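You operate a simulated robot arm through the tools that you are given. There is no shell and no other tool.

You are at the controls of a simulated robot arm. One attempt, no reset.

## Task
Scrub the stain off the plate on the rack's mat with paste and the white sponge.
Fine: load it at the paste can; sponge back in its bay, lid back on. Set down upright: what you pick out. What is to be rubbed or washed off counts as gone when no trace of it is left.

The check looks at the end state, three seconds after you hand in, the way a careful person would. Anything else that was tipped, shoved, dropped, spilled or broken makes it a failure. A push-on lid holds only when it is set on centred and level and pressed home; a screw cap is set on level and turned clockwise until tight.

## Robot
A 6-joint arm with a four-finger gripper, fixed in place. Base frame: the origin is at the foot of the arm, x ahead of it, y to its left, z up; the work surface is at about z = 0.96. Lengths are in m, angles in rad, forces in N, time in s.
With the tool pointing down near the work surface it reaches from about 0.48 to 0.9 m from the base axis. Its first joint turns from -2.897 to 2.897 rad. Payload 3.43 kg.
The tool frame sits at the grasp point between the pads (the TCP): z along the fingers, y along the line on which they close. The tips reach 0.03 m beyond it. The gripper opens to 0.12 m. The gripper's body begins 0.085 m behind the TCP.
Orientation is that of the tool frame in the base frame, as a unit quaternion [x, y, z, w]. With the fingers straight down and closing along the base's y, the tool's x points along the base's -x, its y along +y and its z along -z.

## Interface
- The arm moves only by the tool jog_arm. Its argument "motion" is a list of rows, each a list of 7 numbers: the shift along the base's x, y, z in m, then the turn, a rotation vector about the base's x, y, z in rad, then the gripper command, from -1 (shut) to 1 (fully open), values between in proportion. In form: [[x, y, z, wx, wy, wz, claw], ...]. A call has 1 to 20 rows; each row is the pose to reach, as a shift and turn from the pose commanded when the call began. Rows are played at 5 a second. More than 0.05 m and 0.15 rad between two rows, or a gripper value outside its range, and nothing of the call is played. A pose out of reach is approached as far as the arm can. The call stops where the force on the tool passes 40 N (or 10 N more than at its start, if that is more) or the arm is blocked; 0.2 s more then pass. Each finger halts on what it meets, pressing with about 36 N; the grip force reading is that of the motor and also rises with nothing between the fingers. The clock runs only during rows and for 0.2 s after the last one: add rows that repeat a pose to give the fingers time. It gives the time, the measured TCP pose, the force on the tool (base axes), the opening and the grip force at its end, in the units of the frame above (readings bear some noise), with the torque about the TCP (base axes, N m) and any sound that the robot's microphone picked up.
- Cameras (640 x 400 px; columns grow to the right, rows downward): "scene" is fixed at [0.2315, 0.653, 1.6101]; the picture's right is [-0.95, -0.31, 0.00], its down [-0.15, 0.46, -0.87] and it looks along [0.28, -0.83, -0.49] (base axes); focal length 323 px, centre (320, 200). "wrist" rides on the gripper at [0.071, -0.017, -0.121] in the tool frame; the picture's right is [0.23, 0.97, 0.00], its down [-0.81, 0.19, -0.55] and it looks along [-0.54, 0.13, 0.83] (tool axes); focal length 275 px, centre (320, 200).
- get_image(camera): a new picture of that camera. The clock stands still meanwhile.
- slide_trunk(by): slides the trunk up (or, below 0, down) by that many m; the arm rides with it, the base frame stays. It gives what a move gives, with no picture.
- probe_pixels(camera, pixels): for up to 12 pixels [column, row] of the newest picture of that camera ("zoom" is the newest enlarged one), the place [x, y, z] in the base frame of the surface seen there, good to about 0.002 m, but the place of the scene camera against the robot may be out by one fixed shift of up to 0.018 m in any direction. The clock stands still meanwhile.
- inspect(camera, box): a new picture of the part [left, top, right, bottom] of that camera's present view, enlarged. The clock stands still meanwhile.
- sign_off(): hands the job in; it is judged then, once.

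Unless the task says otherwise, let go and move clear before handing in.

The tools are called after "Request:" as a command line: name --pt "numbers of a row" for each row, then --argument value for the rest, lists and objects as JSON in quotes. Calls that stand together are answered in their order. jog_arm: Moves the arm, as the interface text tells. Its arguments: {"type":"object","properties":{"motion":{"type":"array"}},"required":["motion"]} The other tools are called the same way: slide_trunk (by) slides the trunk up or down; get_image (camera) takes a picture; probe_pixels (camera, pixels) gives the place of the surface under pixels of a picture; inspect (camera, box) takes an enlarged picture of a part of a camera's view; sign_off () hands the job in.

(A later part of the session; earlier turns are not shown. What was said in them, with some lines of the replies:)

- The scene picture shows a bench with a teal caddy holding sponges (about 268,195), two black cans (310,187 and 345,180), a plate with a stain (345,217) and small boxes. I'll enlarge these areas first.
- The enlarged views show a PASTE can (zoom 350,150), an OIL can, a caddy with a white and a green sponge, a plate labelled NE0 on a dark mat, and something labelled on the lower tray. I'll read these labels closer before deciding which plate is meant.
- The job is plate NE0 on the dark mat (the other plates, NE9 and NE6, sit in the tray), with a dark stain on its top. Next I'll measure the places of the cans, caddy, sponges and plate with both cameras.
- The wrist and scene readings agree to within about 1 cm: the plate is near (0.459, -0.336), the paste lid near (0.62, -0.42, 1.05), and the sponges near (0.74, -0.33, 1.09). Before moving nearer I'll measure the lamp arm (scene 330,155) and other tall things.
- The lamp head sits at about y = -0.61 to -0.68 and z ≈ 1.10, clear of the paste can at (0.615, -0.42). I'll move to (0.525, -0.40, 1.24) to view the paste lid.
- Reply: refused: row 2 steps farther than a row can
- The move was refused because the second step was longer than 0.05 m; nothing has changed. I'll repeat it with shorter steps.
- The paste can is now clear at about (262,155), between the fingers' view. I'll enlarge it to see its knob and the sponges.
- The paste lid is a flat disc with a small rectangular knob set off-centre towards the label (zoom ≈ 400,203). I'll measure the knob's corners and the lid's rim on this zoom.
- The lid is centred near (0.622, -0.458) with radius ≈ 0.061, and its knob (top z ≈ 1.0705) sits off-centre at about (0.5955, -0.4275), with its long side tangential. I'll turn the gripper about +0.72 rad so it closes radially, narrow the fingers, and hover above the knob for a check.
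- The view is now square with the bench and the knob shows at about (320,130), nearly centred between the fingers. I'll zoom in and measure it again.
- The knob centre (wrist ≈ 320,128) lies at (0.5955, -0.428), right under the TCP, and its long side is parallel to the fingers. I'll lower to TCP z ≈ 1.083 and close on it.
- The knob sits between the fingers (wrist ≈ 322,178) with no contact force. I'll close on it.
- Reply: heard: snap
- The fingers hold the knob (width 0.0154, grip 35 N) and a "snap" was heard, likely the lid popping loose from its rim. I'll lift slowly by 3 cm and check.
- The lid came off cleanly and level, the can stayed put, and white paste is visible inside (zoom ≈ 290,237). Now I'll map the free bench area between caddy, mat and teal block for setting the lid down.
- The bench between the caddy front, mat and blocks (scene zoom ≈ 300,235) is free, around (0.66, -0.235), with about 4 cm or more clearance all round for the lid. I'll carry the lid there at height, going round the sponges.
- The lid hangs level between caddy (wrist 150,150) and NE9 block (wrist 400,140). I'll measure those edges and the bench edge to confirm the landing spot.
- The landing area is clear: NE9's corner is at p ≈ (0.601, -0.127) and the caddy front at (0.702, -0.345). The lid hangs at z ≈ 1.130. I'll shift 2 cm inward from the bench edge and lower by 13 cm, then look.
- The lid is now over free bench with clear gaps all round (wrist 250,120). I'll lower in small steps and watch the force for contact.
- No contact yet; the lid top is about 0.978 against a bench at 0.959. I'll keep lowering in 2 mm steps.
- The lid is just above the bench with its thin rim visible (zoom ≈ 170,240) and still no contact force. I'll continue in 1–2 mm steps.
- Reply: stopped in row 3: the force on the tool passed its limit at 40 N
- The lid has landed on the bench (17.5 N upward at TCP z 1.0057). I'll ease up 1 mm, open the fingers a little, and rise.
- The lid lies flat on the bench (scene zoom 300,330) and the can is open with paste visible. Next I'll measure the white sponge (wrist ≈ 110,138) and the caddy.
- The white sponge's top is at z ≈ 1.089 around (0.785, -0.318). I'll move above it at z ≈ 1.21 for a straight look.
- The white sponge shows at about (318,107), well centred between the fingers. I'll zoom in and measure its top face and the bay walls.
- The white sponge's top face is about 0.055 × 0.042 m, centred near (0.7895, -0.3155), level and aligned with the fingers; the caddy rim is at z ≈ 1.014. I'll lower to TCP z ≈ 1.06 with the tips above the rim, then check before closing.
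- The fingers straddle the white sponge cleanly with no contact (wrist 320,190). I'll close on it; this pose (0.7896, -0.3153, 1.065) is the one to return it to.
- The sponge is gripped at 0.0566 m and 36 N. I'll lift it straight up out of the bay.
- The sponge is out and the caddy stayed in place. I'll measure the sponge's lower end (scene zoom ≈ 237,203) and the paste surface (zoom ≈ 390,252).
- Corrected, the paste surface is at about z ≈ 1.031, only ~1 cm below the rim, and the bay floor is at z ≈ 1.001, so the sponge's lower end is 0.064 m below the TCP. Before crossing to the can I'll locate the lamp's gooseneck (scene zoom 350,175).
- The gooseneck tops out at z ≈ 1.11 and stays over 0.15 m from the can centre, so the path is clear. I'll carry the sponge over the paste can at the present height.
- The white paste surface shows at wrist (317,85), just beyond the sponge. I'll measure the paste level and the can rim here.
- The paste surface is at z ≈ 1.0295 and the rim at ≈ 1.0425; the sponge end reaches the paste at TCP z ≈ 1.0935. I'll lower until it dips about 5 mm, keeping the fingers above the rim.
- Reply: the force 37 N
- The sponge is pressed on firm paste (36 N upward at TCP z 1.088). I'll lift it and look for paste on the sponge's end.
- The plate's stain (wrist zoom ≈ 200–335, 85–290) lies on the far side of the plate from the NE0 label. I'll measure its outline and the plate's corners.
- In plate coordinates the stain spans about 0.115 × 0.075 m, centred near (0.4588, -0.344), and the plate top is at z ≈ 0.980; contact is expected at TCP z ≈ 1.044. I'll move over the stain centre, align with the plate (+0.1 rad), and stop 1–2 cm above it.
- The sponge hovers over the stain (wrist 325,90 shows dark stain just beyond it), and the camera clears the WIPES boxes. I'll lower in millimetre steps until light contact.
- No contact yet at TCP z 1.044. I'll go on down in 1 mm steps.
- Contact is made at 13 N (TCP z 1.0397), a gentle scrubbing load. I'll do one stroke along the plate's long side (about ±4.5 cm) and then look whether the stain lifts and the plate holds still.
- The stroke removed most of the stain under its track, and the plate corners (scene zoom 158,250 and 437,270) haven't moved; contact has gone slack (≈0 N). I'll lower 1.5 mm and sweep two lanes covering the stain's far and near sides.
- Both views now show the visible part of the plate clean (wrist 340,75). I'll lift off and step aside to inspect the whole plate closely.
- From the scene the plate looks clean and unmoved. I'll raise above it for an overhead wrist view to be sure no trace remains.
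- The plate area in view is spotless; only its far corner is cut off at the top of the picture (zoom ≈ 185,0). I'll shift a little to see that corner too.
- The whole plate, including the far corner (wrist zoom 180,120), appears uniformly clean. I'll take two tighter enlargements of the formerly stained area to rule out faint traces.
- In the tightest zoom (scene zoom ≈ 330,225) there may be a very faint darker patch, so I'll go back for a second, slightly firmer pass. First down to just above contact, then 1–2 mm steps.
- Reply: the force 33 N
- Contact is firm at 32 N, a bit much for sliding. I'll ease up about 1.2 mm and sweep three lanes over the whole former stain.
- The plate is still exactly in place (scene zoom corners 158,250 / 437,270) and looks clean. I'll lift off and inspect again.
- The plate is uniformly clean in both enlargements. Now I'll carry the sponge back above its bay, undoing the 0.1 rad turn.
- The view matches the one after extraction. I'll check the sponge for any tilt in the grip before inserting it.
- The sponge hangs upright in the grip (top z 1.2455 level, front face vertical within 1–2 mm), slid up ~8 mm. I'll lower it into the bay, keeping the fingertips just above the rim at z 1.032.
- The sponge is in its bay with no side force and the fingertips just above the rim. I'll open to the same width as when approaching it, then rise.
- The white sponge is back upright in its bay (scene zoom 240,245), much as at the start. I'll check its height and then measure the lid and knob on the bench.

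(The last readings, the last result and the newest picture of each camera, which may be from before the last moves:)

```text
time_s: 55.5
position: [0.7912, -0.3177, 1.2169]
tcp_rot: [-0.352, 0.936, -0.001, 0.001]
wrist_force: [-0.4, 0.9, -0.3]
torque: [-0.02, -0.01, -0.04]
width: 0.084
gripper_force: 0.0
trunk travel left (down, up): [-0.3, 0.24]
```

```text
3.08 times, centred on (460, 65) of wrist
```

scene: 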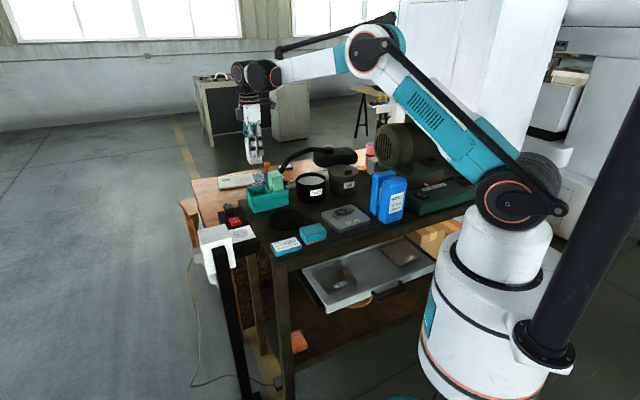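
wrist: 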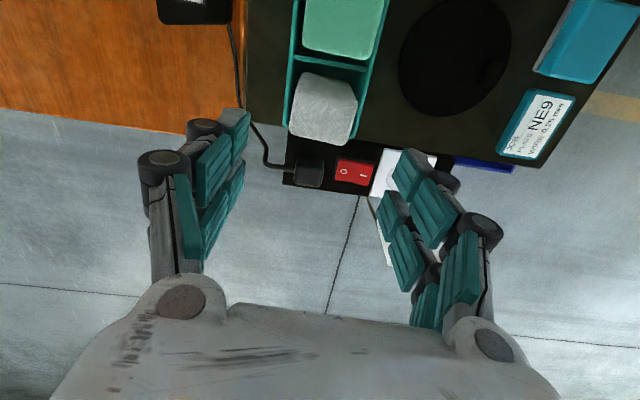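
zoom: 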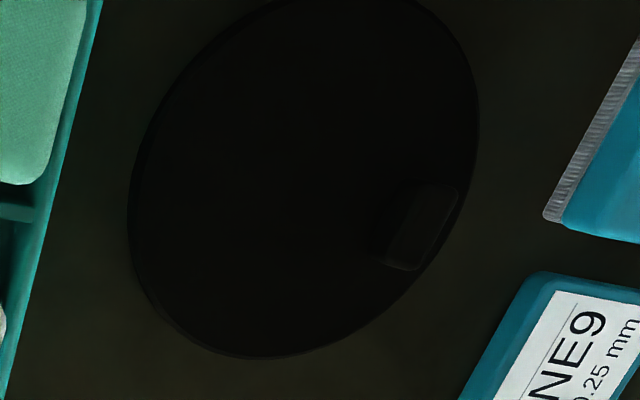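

The sponge sits exactly as before (top z 1.089), and the lid's knob top is at z ≈ 0.994 near (0.618, -0.2195). I'll return over the lid knob with narrowed fingers and check alignment.

Request:
jog_arm --pt "-0.035 0.02 0 0 0 0 0.2" --pt "-0.075 0.043 0 0 0 0 0" --pt "-0.115 0.066 0 0 0 0 -0.2" --pt "-0.15 0.086 -0.02 0 0 0 -0.333" --pt "-0.171 0.0976 -0.06 0 0 0 -0.333" --pt "-0.171 0.0976 -0.1 0 0 0 -0.333" --pt "-0.171 0.0976 -0.14 0 0 0 -0.333" --pt "-0.171 0.0976 -0.14 0 0 0 -0.333"

Request:
get_image --camera "wrist"

Request:
inspect --camera "wrist" --box '[170, 20, 390, 190]'

```text
time_s: 57.3
position: [0.6186, -0.22, 1.0731]
tcp_rot: [-0.354, 0.935, -0.002, 0.001]
wrist_force: [0.0, -1.0, 0.1]
torque: [0.02, 0.02, 0.04]
width: 0.0401
gripper_force: 0.0
trunk travel left (down, up): [-0.3, 0.24]
```

```text
taken
```

wrist: 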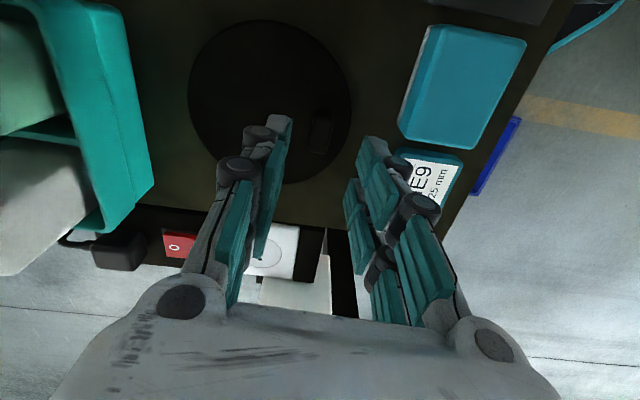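

```text
2.35 times, centred on (280, 105) of wrist
```

zoom: 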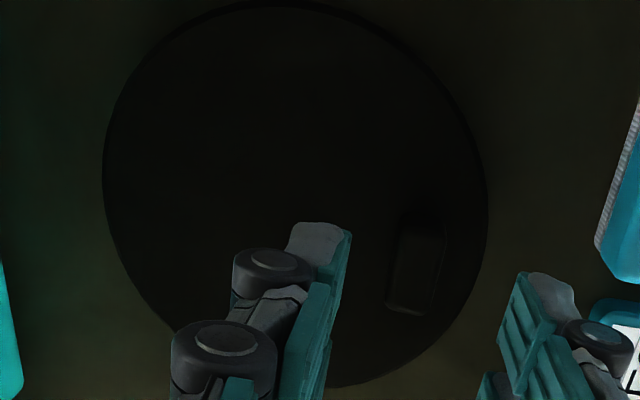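

The knob is again centred between the fingers (wrist ≈ 321,132). I'll probe the lid's rim and knob once more to get the lid centre relative to the gripper.

Request:
probe_pixels --camera "wrist" --pixels '[[191, 90], [200, 55], [225, 31], [262, 22], [300, 31], [330, 52], [348, 90], [347, 120], [335, 150], [321, 132], [316, 125], [328, 125]]'

Request:
probe_pixels --camera "zoom" --pixels '[[405, 225], [440, 225], [392, 300], [430, 305], [416, 262], [320, 384], [150, 310], [483, 200], [110, 200], [280, 8], [480, 270], [115, 150]]'

```text
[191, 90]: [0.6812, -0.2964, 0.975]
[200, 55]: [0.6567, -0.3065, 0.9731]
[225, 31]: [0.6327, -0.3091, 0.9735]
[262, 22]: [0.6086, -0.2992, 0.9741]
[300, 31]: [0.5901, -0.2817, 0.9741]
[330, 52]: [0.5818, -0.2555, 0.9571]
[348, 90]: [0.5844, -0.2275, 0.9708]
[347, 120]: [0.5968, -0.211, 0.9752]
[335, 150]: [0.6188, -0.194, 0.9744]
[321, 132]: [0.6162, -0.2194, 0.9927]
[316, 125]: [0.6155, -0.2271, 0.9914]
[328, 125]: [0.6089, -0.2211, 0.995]
```

```text
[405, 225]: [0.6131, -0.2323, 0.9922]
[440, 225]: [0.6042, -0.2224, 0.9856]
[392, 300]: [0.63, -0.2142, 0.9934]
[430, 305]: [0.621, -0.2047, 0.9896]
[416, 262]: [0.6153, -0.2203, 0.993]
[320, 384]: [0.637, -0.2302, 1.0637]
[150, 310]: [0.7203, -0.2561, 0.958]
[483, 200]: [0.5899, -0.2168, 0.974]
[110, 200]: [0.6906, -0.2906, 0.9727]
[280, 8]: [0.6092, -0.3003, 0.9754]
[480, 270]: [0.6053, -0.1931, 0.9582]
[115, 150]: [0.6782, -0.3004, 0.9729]
```

The lid centre is near (0.643, -0.249) and the knob near (0.617, -0.219), matching the earlier grip geometry. I'll lower to the release height and grip the knob.

Request:
jog_arm --pt "0 0 -0.03 0 0 0 -0.333" --pt "0 0 -0.055 0 0 0 -0.333" --pt "0 0 -0.066 0 0 0 -0.333" --pt "0 0 -0.0695 0 0 0 -0.333" --pt "0 0 -0.0695 0 0 0 -0.7" --pt "0 0 -0.0695 0 0 0 -1" --pt "0 0 -0.0695 0 0 0 -1" --pt "0 0 -0.0695 0 0 0 -1"

Request:
get_image --camera "wrist"

```text
time_s: 59.1
position: [0.6172, -0.2204, 1.0094]
tcp_rot: [-0.352, 0.936, -0.001, 0.001]
wrist_force: [-0.2, 0.2, 0.2]
torque: [-0.01, 0.03, 0.01]
width: 0.0156
gripper_force: 36.1
trunk travel left (down, up): [-0.3, 0.24]
```

```text
taken
```

wrist: 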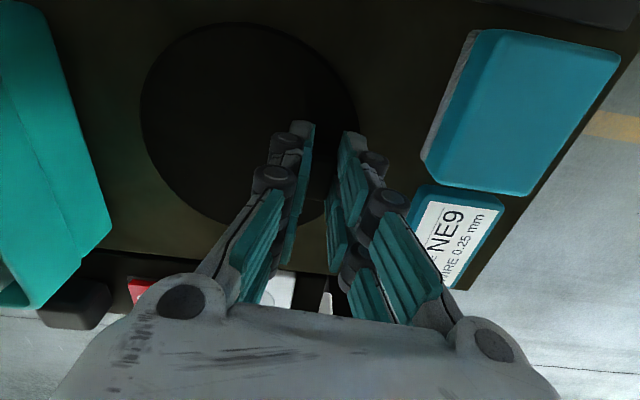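

The knob is gripped again (0.0156 m, 36 N). I'll lift the lid and carry it back along the same roundabout path to above the paste can.

Request:
jog_arm --pt "0 0 0.03 0 0 0 -1" --pt "0 0 0.075 0 0 0 -1" --pt "0 0 0.12 0 0 0 -1" --pt "-0.015 -0.0135 0.155 0 0 0 -1" --pt "-0.049 -0.0445 0.155 0 0 0 -1" --pt "-0.083 -0.0755 0.155 0 0 0 -1" --pt "-0.1167 -0.1065 0.155 0 0 0 -1" --pt "-0.085 -0.141 0.155 0 0 0 -1" --pt "-0.053 -0.1755 0.155 0 0 0 -1" --pt "-0.0217 -0.2096 0.155 0 0 0 -1" --pt "-0.0217 -0.2096 0.125 0 0 0 -1" --pt "-0.0217 -0.2096 0.11 0 0 0 -1" --pt "-0.0217 -0.2096 0.11 0 0 0 -1"

Request:
get_image --camera "wrist"

Request:
inspect --camera "scene" --box '[270, 130, 370, 220]'

```text
time_s: 61.9
position: [0.5977, -0.4301, 1.1138]
tcp_rot: [-0.352, 0.936, 0.0, 0.002]
wrist_force: [-0.5, 0.3, -0.6]
torque: [0.02, 0.02, -0.04]
width: 0.0156
gripper_force: 36.3
trunk travel left (down, up): [-0.3, 0.24]
```

```text
taken
```

wrist: 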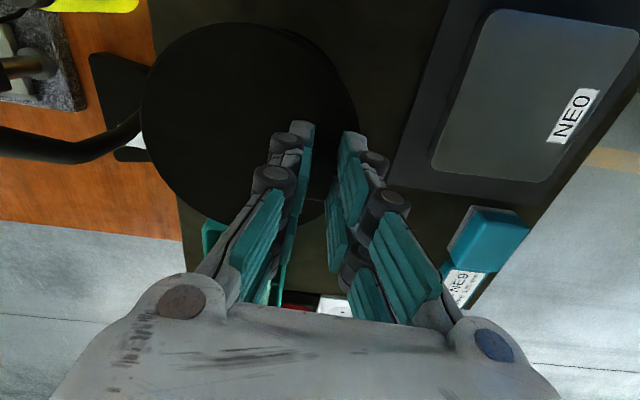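

```text
4.44 times, centred on (320, 175) of scene
```

zoom: 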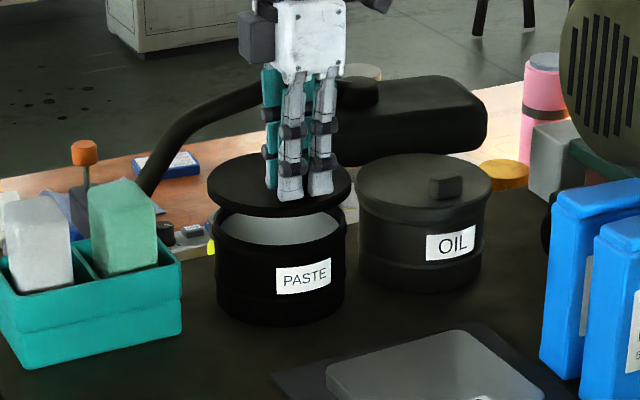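

The lid hangs over the can just as right after removal (lid edges at wrist 142/358 vs 140/358 then). I'll probe its rim to compare its centre with the can's (0.6240, -0.458).

Request:
probe_pixels --camera "wrist" --pixels '[[145, 110], [150, 80], [170, 50], [200, 31], [240, 25], [280, 33], [315, 55], [340, 82], [353, 120], [150, 145], [175, 185], [205, 210]]'

Request:
probe_pixels --camera "wrist" --pixels '[[320, 45], [330, 55], [348, 80], [362, 110], [300, 35], [270, 100], [200, 100], [240, 60], [230, 150], [345, 100], [335, 200], [355, 130]]'

```text
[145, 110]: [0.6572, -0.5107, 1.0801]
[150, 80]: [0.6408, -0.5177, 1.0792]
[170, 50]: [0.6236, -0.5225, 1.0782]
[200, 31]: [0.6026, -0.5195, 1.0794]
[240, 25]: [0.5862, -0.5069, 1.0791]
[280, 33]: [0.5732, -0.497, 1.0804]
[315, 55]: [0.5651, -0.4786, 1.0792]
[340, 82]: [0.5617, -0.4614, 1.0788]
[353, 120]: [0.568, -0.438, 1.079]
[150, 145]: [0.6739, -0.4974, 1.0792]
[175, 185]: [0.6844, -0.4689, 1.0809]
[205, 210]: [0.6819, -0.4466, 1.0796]
```

```text
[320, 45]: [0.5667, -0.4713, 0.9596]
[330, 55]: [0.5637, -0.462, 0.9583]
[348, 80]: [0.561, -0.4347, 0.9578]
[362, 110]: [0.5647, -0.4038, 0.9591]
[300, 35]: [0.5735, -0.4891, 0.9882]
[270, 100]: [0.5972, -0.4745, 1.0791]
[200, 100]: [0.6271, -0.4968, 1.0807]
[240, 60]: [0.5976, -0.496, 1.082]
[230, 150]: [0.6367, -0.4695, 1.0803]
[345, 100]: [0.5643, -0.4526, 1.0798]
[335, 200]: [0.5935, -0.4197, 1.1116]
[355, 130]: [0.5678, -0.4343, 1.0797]
```

The lid's fitted centre is (0.6235, -0.4605), about 2 mm short of the can centre in y. I'll correct by +2 mm in y and lower towards the rim in small steps.

Request:
jog_arm --pt "0 0.002 0 0 0 0 -1" --pt "0 0.002 -0.008 0 0 0 -1" --pt "0 0.002 -0.014 0 0 0 -1" --pt "0 0.002 -0.018 0 0 0 -1" --pt "0 0.002 -0.018 0 0 0 -1"

Request:
inspect --camera "scene" --box '[280, 160, 345, 210]'

Request:
get_image --camera "wrist"

```text
time_s: 63.1
position: [0.597, -0.4265, 1.098]
tcp_rot: [-0.352, 0.936, -0.001, 0.0]
wrist_force: [-0.1, -0.1, -0.2]
torque: [0.04, 0.04, -0.01]
width: 0.0154
gripper_force: 35.8
trunk travel left (down, up): [-0.3, 0.24]
```

```text
8.00 times, centred on (312, 185) of scene
```

zoom: 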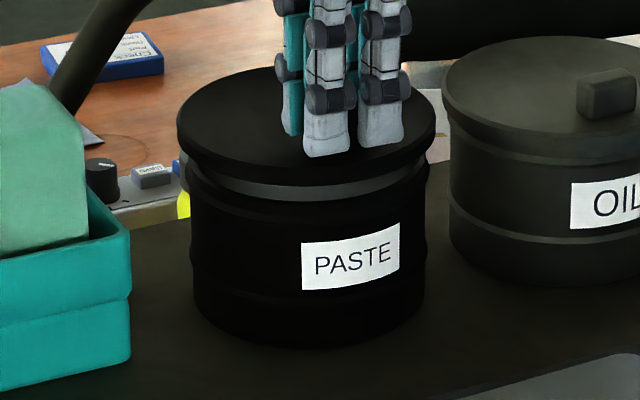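

```text
taken
```

wrist: 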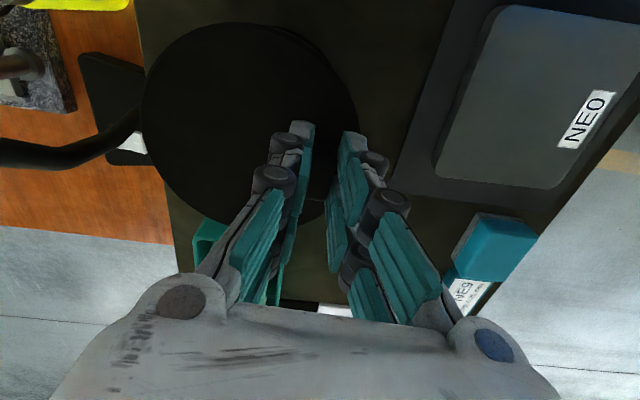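

The lid is just above the rim and laterally centred over the can (scene zoom: lid 177–435, can 187–428). I'll continue down in 2 mm steps and watch for contact.

Request:
jog_arm --pt "0 0 -0.003 0 0 0 -1" --pt "0 0 -0.005 0 0 0 -1" --pt "0 0 -0.007 0 0 0 -1" --pt "0 0 -0.007 0 0 0 -1"

Request:
inspect --camera "scene" --box '[280, 160, 345, 210]'

```text
time_s: 64.1
position: [0.5964, -0.4277, 1.0907]
tcp_rot: [-0.351, 0.936, 0.0, 0.001]
wrist_force: [0.1, -0.1, -0.9]
torque: [0.02, 0.02, -0.03]
width: 0.0155
gripper_force: 35.7
trunk travel left (down, up): [-0.3, 0.24]
```

```text
8.00 times, centred on (312, 185) of scene
```

zoom: 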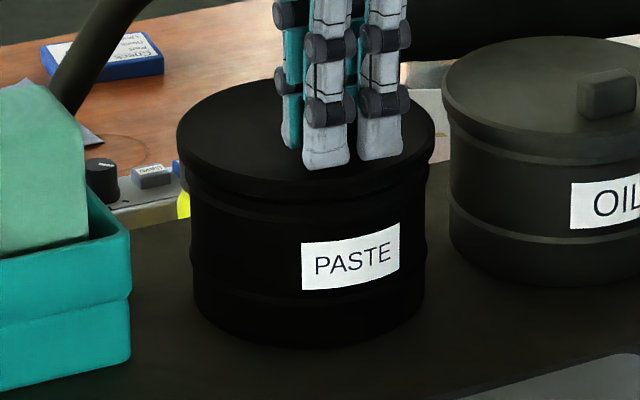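

No contact force yet at z 1.0907 and the gap at the front has closed. I'll continue in 1 mm steps.

Request:
jog_arm --pt "0 0 -0.001 0 0 0 -1" --pt "0 0 -0.002 0 0 0 -1" --pt "0 0 -0.003 0 0 0 -1" --pt "0 0 -0.003 0 0 0 -1"

```text
time_s: 65.1
position: [0.5986, -0.4277, 1.0884]
tcp_rot: [-0.352, 0.936, 0.0, 0.001]
wrist_force: [-0.1, -0.6, -1.3]
torque: [0.02, 0.05, 0.0]
width: 0.0154
gripper_force: 36.0
trunk travel left (down, up): [-0.3, 0.24]
```

Request:
jog_arm --pt "0 0 -0.001 0 0 0 -1" --pt "0 0 -0.002 0 0 0 -1" --pt "0 0 -0.002 0 0 0 -1"

Request:
inspect --camera "scene" --box '[280, 160, 345, 210]'

```text
time_s: 65.9
position: [0.5969, -0.4269, 1.0855]
tcp_rot: [-0.352, 0.936, -0.001, 0.002]
wrist_force: [-0.8, -0.3, -1.4]
torque: [0.0, 0.01, 0.0]
width: 0.0154
gripper_force: 36.4
trunk travel left (down, up): [-0.3, 0.24]
```

```text
8.00 times, centred on (312, 185) of scene
```

zoom: 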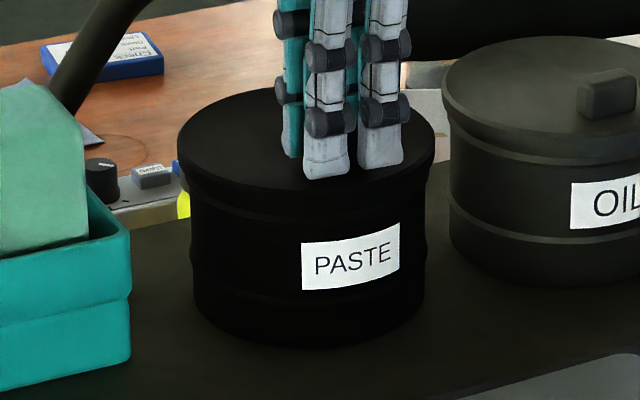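

Still no force at z 1.0855 and the lid is sliding smoothly over the rim. I'll go on in half-millimetre steps until it seats.

Request:
jog_arm --pt "0 0 -0.001 0 0 0 -1" --pt "0 0 -0.0015 0 0 0 -1" --pt "0 0 -0.002 0 0 0 -1" --pt "0 0 -0.002 0 0 0 -1"

```text
time_s: 66.9
position: [0.5955, -0.4261, 1.0838]
tcp_rot: [-0.352, 0.936, -0.001, 0.001]
wrist_force: [-0.6, -0.4, 1.1]
torque: [0.04, -0.1, -0.03]
width: 0.0155
gripper_force: 35.6
trunk travel left (down, up): [-0.3, 0.24]
```

A first hint of contact (about 1 N, small torque) at z 1.0838. I'll go another millimetre.

Request:
jog_arm --pt "0 0 -0.0005 0 0 0 -1" --pt "0 0 -0.001 0 0 0 -1" --pt "0 0 -0.001 0 0 0 -1"

Request:
inspect --camera "scene" --box '[280, 160, 345, 210]'

```text
time_s: 67.7
position: [0.597, -0.4259, 1.084]
tcp_rot: [-0.352, 0.936, -0.002, 0.002]
wrist_force: [3.4, -1.3, 16.5]
torque: [0.02, -0.12, 0.03]
width: 0.0155
gripper_force: 35.4
trunk travel left (down, up): [-0.3, 0.24]
```

```text
8.00 times, centred on (312, 185) of scene
```

zoom: 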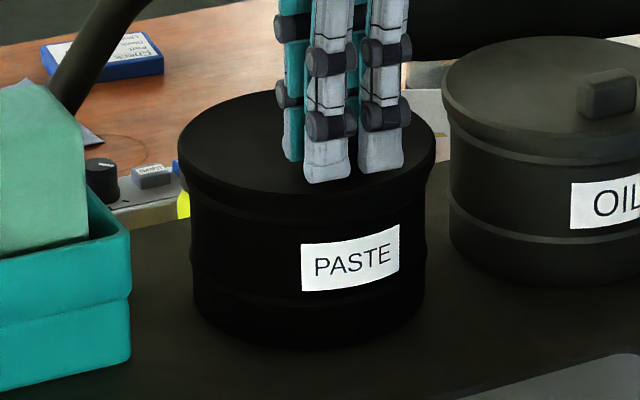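

The lid has seated on the rim with 16.5 N at z 1.084. I'll ease off, release the knob, rise, and check that the lid is level and centred before pressing it home at its centre.

Request:
jog_arm --pt "0 0 0.001 0 0 0 -1" --pt "0 0 0.001 0 0 0 -0.8" --pt "0 0 0.001 0 0 0 -0.5" --pt "0 0 0.001 0 0 0 -0.333" --pt "0 0 0.001 0 0 0 -0.333" --pt "0 0 0.02 0 0 0 -0.333" --pt "0 0 0.05 0 0 0 -0.333" --pt "0 0 0.084 0 0 0 -0.333" --pt "0 0 0.084 0 0 0 -0.333"

Request:
get_image --camera "wrist"

Request:
inspect --camera "scene" --box '[280, 160, 345, 210]'

```text
time_s: 69.7
position: [0.5961, -0.4273, 1.1665]
tcp_rot: [-0.352, 0.936, -0.001, 0.001]
wrist_force: [0.1, 0.0, -0.9]
torque: [-0.01, -0.04, 0.01]
width: 0.0399
gripper_force: 0.1
trunk travel left (down, up): [-0.3, 0.24]
heard: snap
```

```text
taken
```

wrist: 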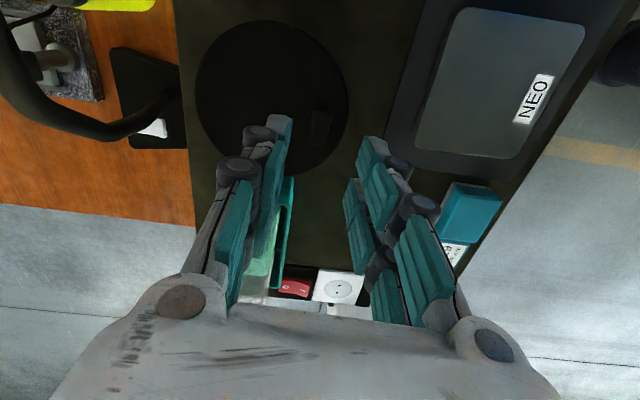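

```text
8.00 times, centred on (312, 185) of scene
```

zoom: 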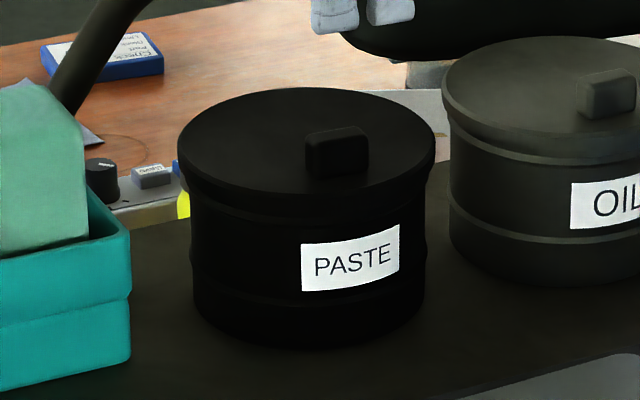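

A "snap" was heard during the release and the lid looks seated (scene zoom 305,140). I'll measure the lid's height and level at several points, comparing with the original 1.050.

Request:
probe_pixels --camera "wrist" --pixels '[[271, 30], [271, 60], [220, 60], [240, 100], [205, 100], [310, 60], [335, 80], [340, 110], [290, 90], [225, 140], [300, 165], [318, 125]]'

Request:
probe_pixels --camera "wrist" --pixels '[[199, 75], [198, 110], [212, 145], [215, 45], [240, 27], [270, 23], [300, 30], [325, 48], [341, 75], [346, 100], [343, 125], [330, 150]]'

Request:
inspect --camera "scene" --box '[290, 165, 340, 200]'

```text
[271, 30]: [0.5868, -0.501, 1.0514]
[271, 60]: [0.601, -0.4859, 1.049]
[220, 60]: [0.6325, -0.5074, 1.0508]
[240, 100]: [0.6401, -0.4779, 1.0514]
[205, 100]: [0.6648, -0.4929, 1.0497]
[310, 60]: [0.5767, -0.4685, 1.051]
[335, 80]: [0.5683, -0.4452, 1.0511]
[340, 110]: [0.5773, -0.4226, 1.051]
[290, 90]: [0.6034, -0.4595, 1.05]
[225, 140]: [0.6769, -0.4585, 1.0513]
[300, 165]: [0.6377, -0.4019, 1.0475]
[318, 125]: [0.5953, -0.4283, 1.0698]
```

```text
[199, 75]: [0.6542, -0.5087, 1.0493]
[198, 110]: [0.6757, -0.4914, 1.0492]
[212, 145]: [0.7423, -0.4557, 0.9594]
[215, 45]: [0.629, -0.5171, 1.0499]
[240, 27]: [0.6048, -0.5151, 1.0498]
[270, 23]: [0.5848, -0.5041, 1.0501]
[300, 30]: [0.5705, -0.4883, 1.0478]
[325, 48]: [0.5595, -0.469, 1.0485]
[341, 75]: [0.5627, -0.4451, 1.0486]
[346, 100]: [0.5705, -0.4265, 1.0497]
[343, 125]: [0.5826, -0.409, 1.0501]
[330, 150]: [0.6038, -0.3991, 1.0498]
```

```text
11.43 times, centred on (315, 182) of scene
```

zoom: 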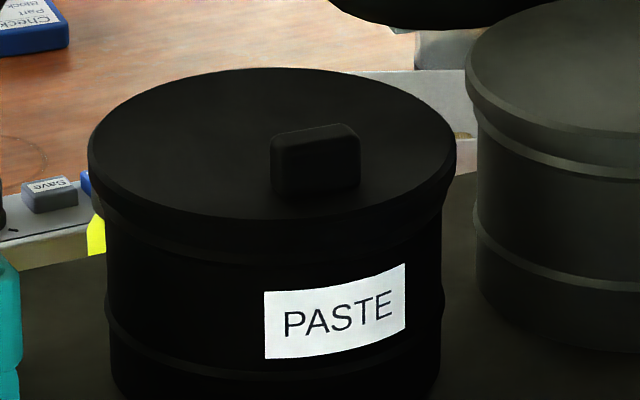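

The lid is level at z ≈ 1.050 all round with its knob back at (0.595, -0.428), just as at the start. To be sure it is pressed home I'll close the fingers and press at the lid's centre (0.6237, -0.4575).

Request:
jog_arm --pt "0.012 -0.013 0 0 0 0 -0.7" --pt "0.0276 -0.0302 0 0 0 0 -1" --pt "0.0276 -0.0302 -0.04 0 0 0 -1" --pt "0.0276 -0.0302 -0.07 0 0 0 -1" --pt "0.0276 -0.0302 -0.078 0 0 0 -1" --pt "0.0276 -0.0302 -0.078 0 0 0 -1"

Request:
get_image --camera "wrist"

Request:
inspect --camera "scene" --box '[280, 140, 345, 210]'

```text
time_s: 71.1
position: [0.6244, -0.4564, 1.0893]
tcp_rot: [-0.352, 0.936, 0.0, 0.001]
wrist_force: [-0.7, -0.7, 0.5]
torque: [0.0, 0.0, -0.01]
width: 0.0
gripper_force: 33.9
trunk travel left (down, up): [-0.3, 0.24]
```

```text
taken
```

wrist: 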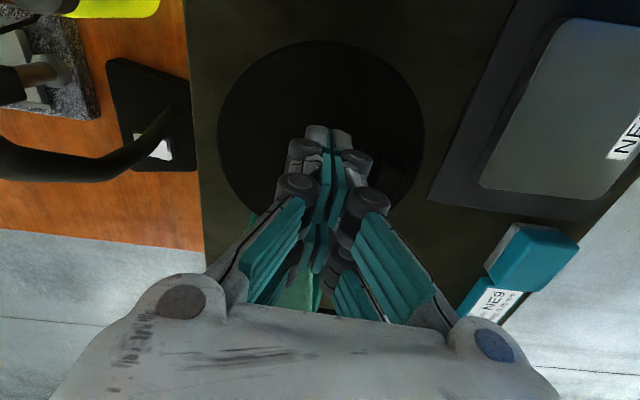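

```text
5.71 times, centred on (312, 175) of scene
```

zoom: 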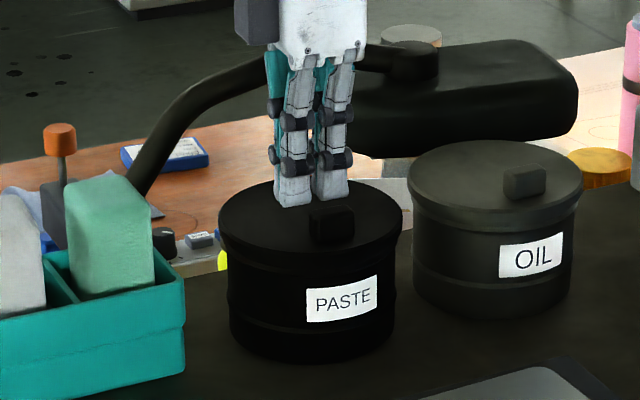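

The closed fingers are over the lid's centre, beside the knob, about 9 mm above. I'll press down in small steps to about 35–40 N.

Request:
jog_arm --pt "0 0 -0.005 0 0 0 -1" --pt "0 0 -0.008 0 0 0 -1" --pt "0 0 -0.01 0 0 0 -1" --pt "0 0 -0.011 0 0 0 -1" --pt "0 0 -0.012 0 0 0 -1" --pt "0 0 -0.013 0 0 0 -1" --pt "0 0 -0.014 0 0 0 -1" --pt "0 0 -0.014 0 0 0 -1"

```text
time_s: 73.0
position: [0.6251, -0.4558, 1.0785]
tcp_rot: [-0.352, 0.936, -0.002, 0.002]
wrist_force: [0.6, -0.8, 16.6]
torque: [-0.01, 0.04, -0.08]
width: 0.0059
gripper_force: 32.8
trunk travel left (down, up): [-0.3, 0.24]
stopped in row 8: the force on the tool passed its limit at 41 N (the readings are from after the stop); the commanded pose is now the measured one
```

I pressed to 41 N at the centre without any further movement or sound, so the lid is already home (the snap came at release). I'll press once more, holding around 30–35 N briefly, to be certain, then rise.

Request:
jog_arm --pt "0 0 -0.001 0 0 0 -1" --pt "0 0 -0.0015 0 0 0 -1" --pt "0 0 -0.0018 0 0 0 -1" --pt "0 0 -0.0018 0 0 0 -1" --pt "0 0 -0.0018 0 0 0 -1"

```text
time_s: 73.6
position: [0.6235, -0.4565, 1.0773]
tcp_rot: [-0.352, 0.936, -0.003, 0.002]
wrist_force: [-2.9, 2.9, 18.4]
torque: [0.0, 0.12, -0.05]
width: 0.0058
gripper_force: 33.5
trunk travel left (down, up): [-0.3, 0.24]
stopped in row 3: the force on the tool passed its limit at 42 N (the readings are from after the stop); the commanded pose is now the measured one
```

A second press to 42 N brought no more movement, so the lid is fully home. I'll rise clear and inspect the final state.

Request:
jog_arm --pt "0 0 0.005 0 0 0 -1" --pt "0 0 0.03 0 0 0 -1" --pt "0 0 0.07 0 0 0 -0.5" --pt "0 0 0.11 0 0 0 -0.333" --pt "0 0.02 0.15 0 0 0 -0.333" --pt "-0.02 0.03 0.15 0 0 0 -0.333" --pt "-0.02 0.03 0.15 0 0 0 -0.333"

Request:
get_image --camera "wrist"

Request:
inspect --camera "scene" --box '[225, 150, 405, 265]'

Request:
inspect --camera "scene" --box '[280, 160, 345, 210]'

```text
time_s: 75.2
position: [0.6048, -0.4281, 1.2284]
tcp_rot: [-0.354, 0.935, -0.002, 0.002]
wrist_force: [0.2, 0.6, -1.1]
torque: [-0.03, 0.01, -0.02]
width: 0.0399
gripper_force: 0.0
trunk travel left (down, up): [-0.3, 0.24]
```

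```text
taken
```

wrist: 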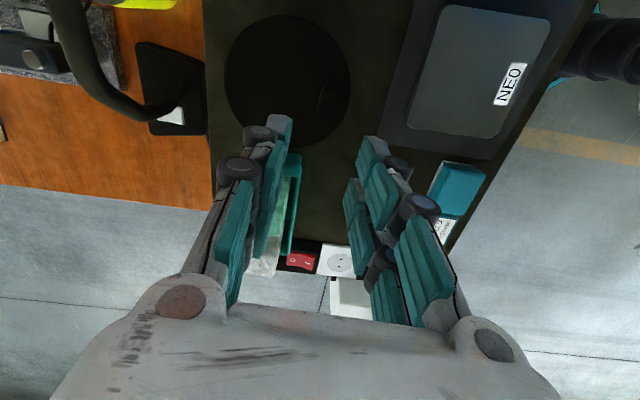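

```text
3.48 times, centred on (315, 208) of scene
```

zoom: 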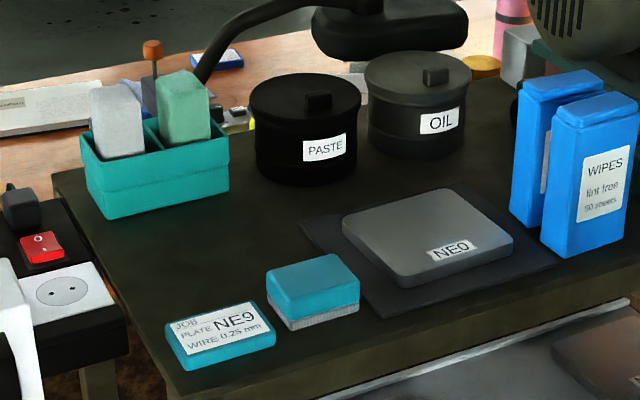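

```text
8.00 times, centred on (312, 185) of scene
```

zoom: 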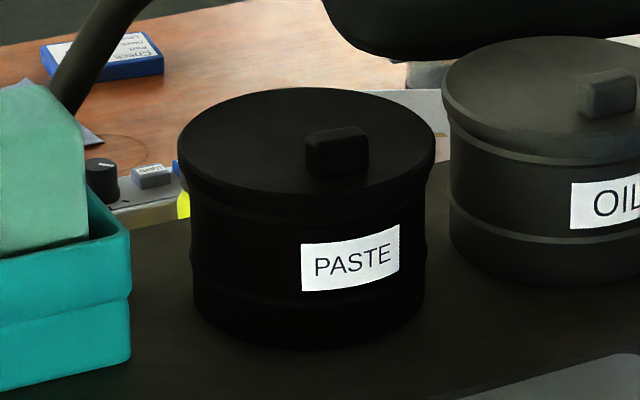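

Everything looks as it should: paste lid on and level, white sponge upright in its bay, plate NE0 clean on its mat, nothing else moved. I'll withdraw to the starting pose with the gripper open.

Request:
jog_arm --pt "-0.01 0.01 0.04 0 0 -0.1 -0.333" --pt "-0.035 0.037 0.07 0 0 -0.2 0" --pt "-0.06 0.064 0.095 0 0 -0.32 0.5" --pt "-0.085 0.09 0.115 0 0 -0.44 1" --pt "-0.11 0.117 0.13 0 0 -0.57 1" --pt "-0.137 0.1446 0.137 0 0 -0.7 1" --pt "-0.137 0.1446 0.137 0 0 -0.72 1" --pt "-0.137 0.1446 0.137 0 0 -0.72 1"

Request:
get_image --camera "wrist"

Request:
inspect --camera "scene" --box '[225, 150, 405, 265]'

Request:
inspect --camera "scene" --box '[320, 195, 380, 235]'

Request:
inspect --camera "wrist" --box '[190, 0, 390, 140]'

```text
time_s: 77.0
position: [0.4679, -0.2828, 1.3647]
tcp_rot: [-0.001, 1.0, -0.003, 0.0]
wrist_force: [0.9, 0.3, 0.8]
torque: [0.02, -0.01, 0.0]
width: 0.1202
gripper_force: 0.1
trunk travel left (down, up): [-0.3, 0.24]
```

```text
taken
```

wrist: 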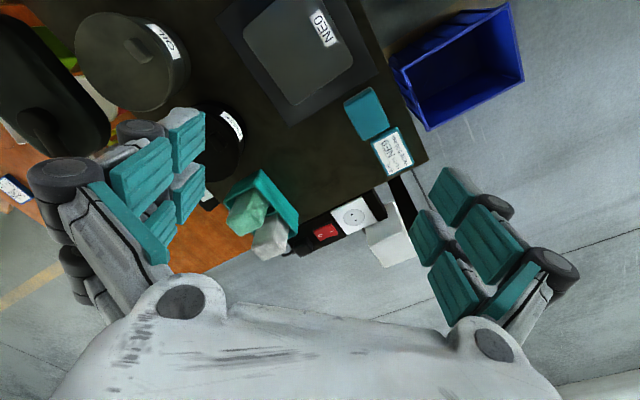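

```text
3.48 times, centred on (315, 208) of scene
```

zoom: 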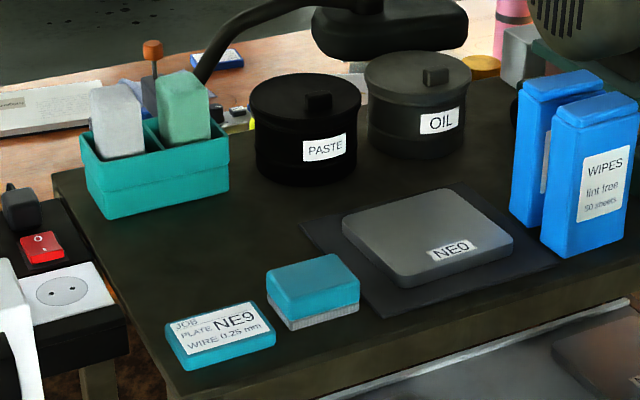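

```text
10.00 times, centred on (350, 215) of scene
```

zoom: 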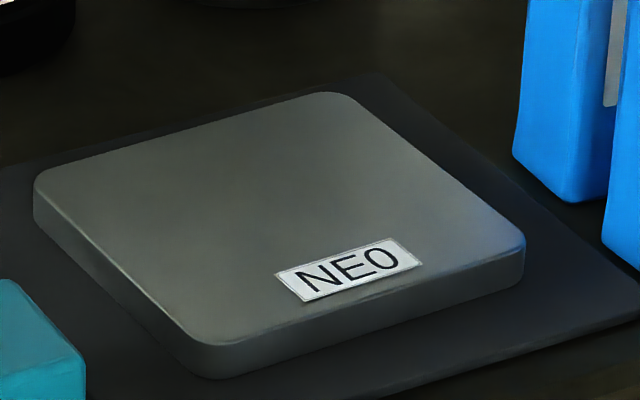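

```text
2.86 times, centred on (290, 70) of wrist
```

zoom: 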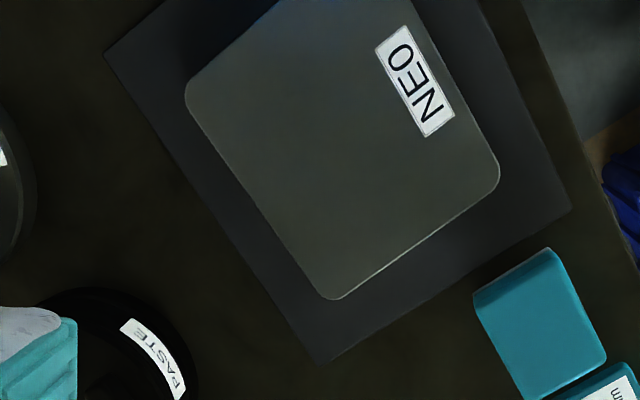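

The final pictures show the plate NE0 free of any trace (wrist zoom 340,160), still on its mat. The paste lid is seated level, the white sponge is upright in its bay, and the neighbouring items match the starting picture. The arm is clear with the gripper open, so I'm handing in.

Request:
sign_off

```text
The job is handed in.
```

The stain on plate NE0 is scrubbed off, and I've handed the job in; no verdict came back with the hand-in.

- **Plate:** I loaded the white sponge at the paste can and went over the stain in overlapping strokes. A second, firmer set followed because close-ups hinted at a faint patch. The final close-ups from both cameras show no trace, and the plate stayed in place on its mat.
- **Sponge:** it is back upright in its own bay, at the same height as before.
- **Lid:** it is back on the paste can, centred and level at its original height. There was a snap when I let go of it. I then pressed twice at the centre to about 40 N with no further movement, so I take it to be fully home, though I did not pull on it to test.
- **Surroundings:** nothing else looks moved or spilled compared with the starting pictures. The arm is back at its start position with the gripper open.

The small box on the bench reads "JOB PLATE NE9". I went by your wording, since NE0 was the plate on the mat.
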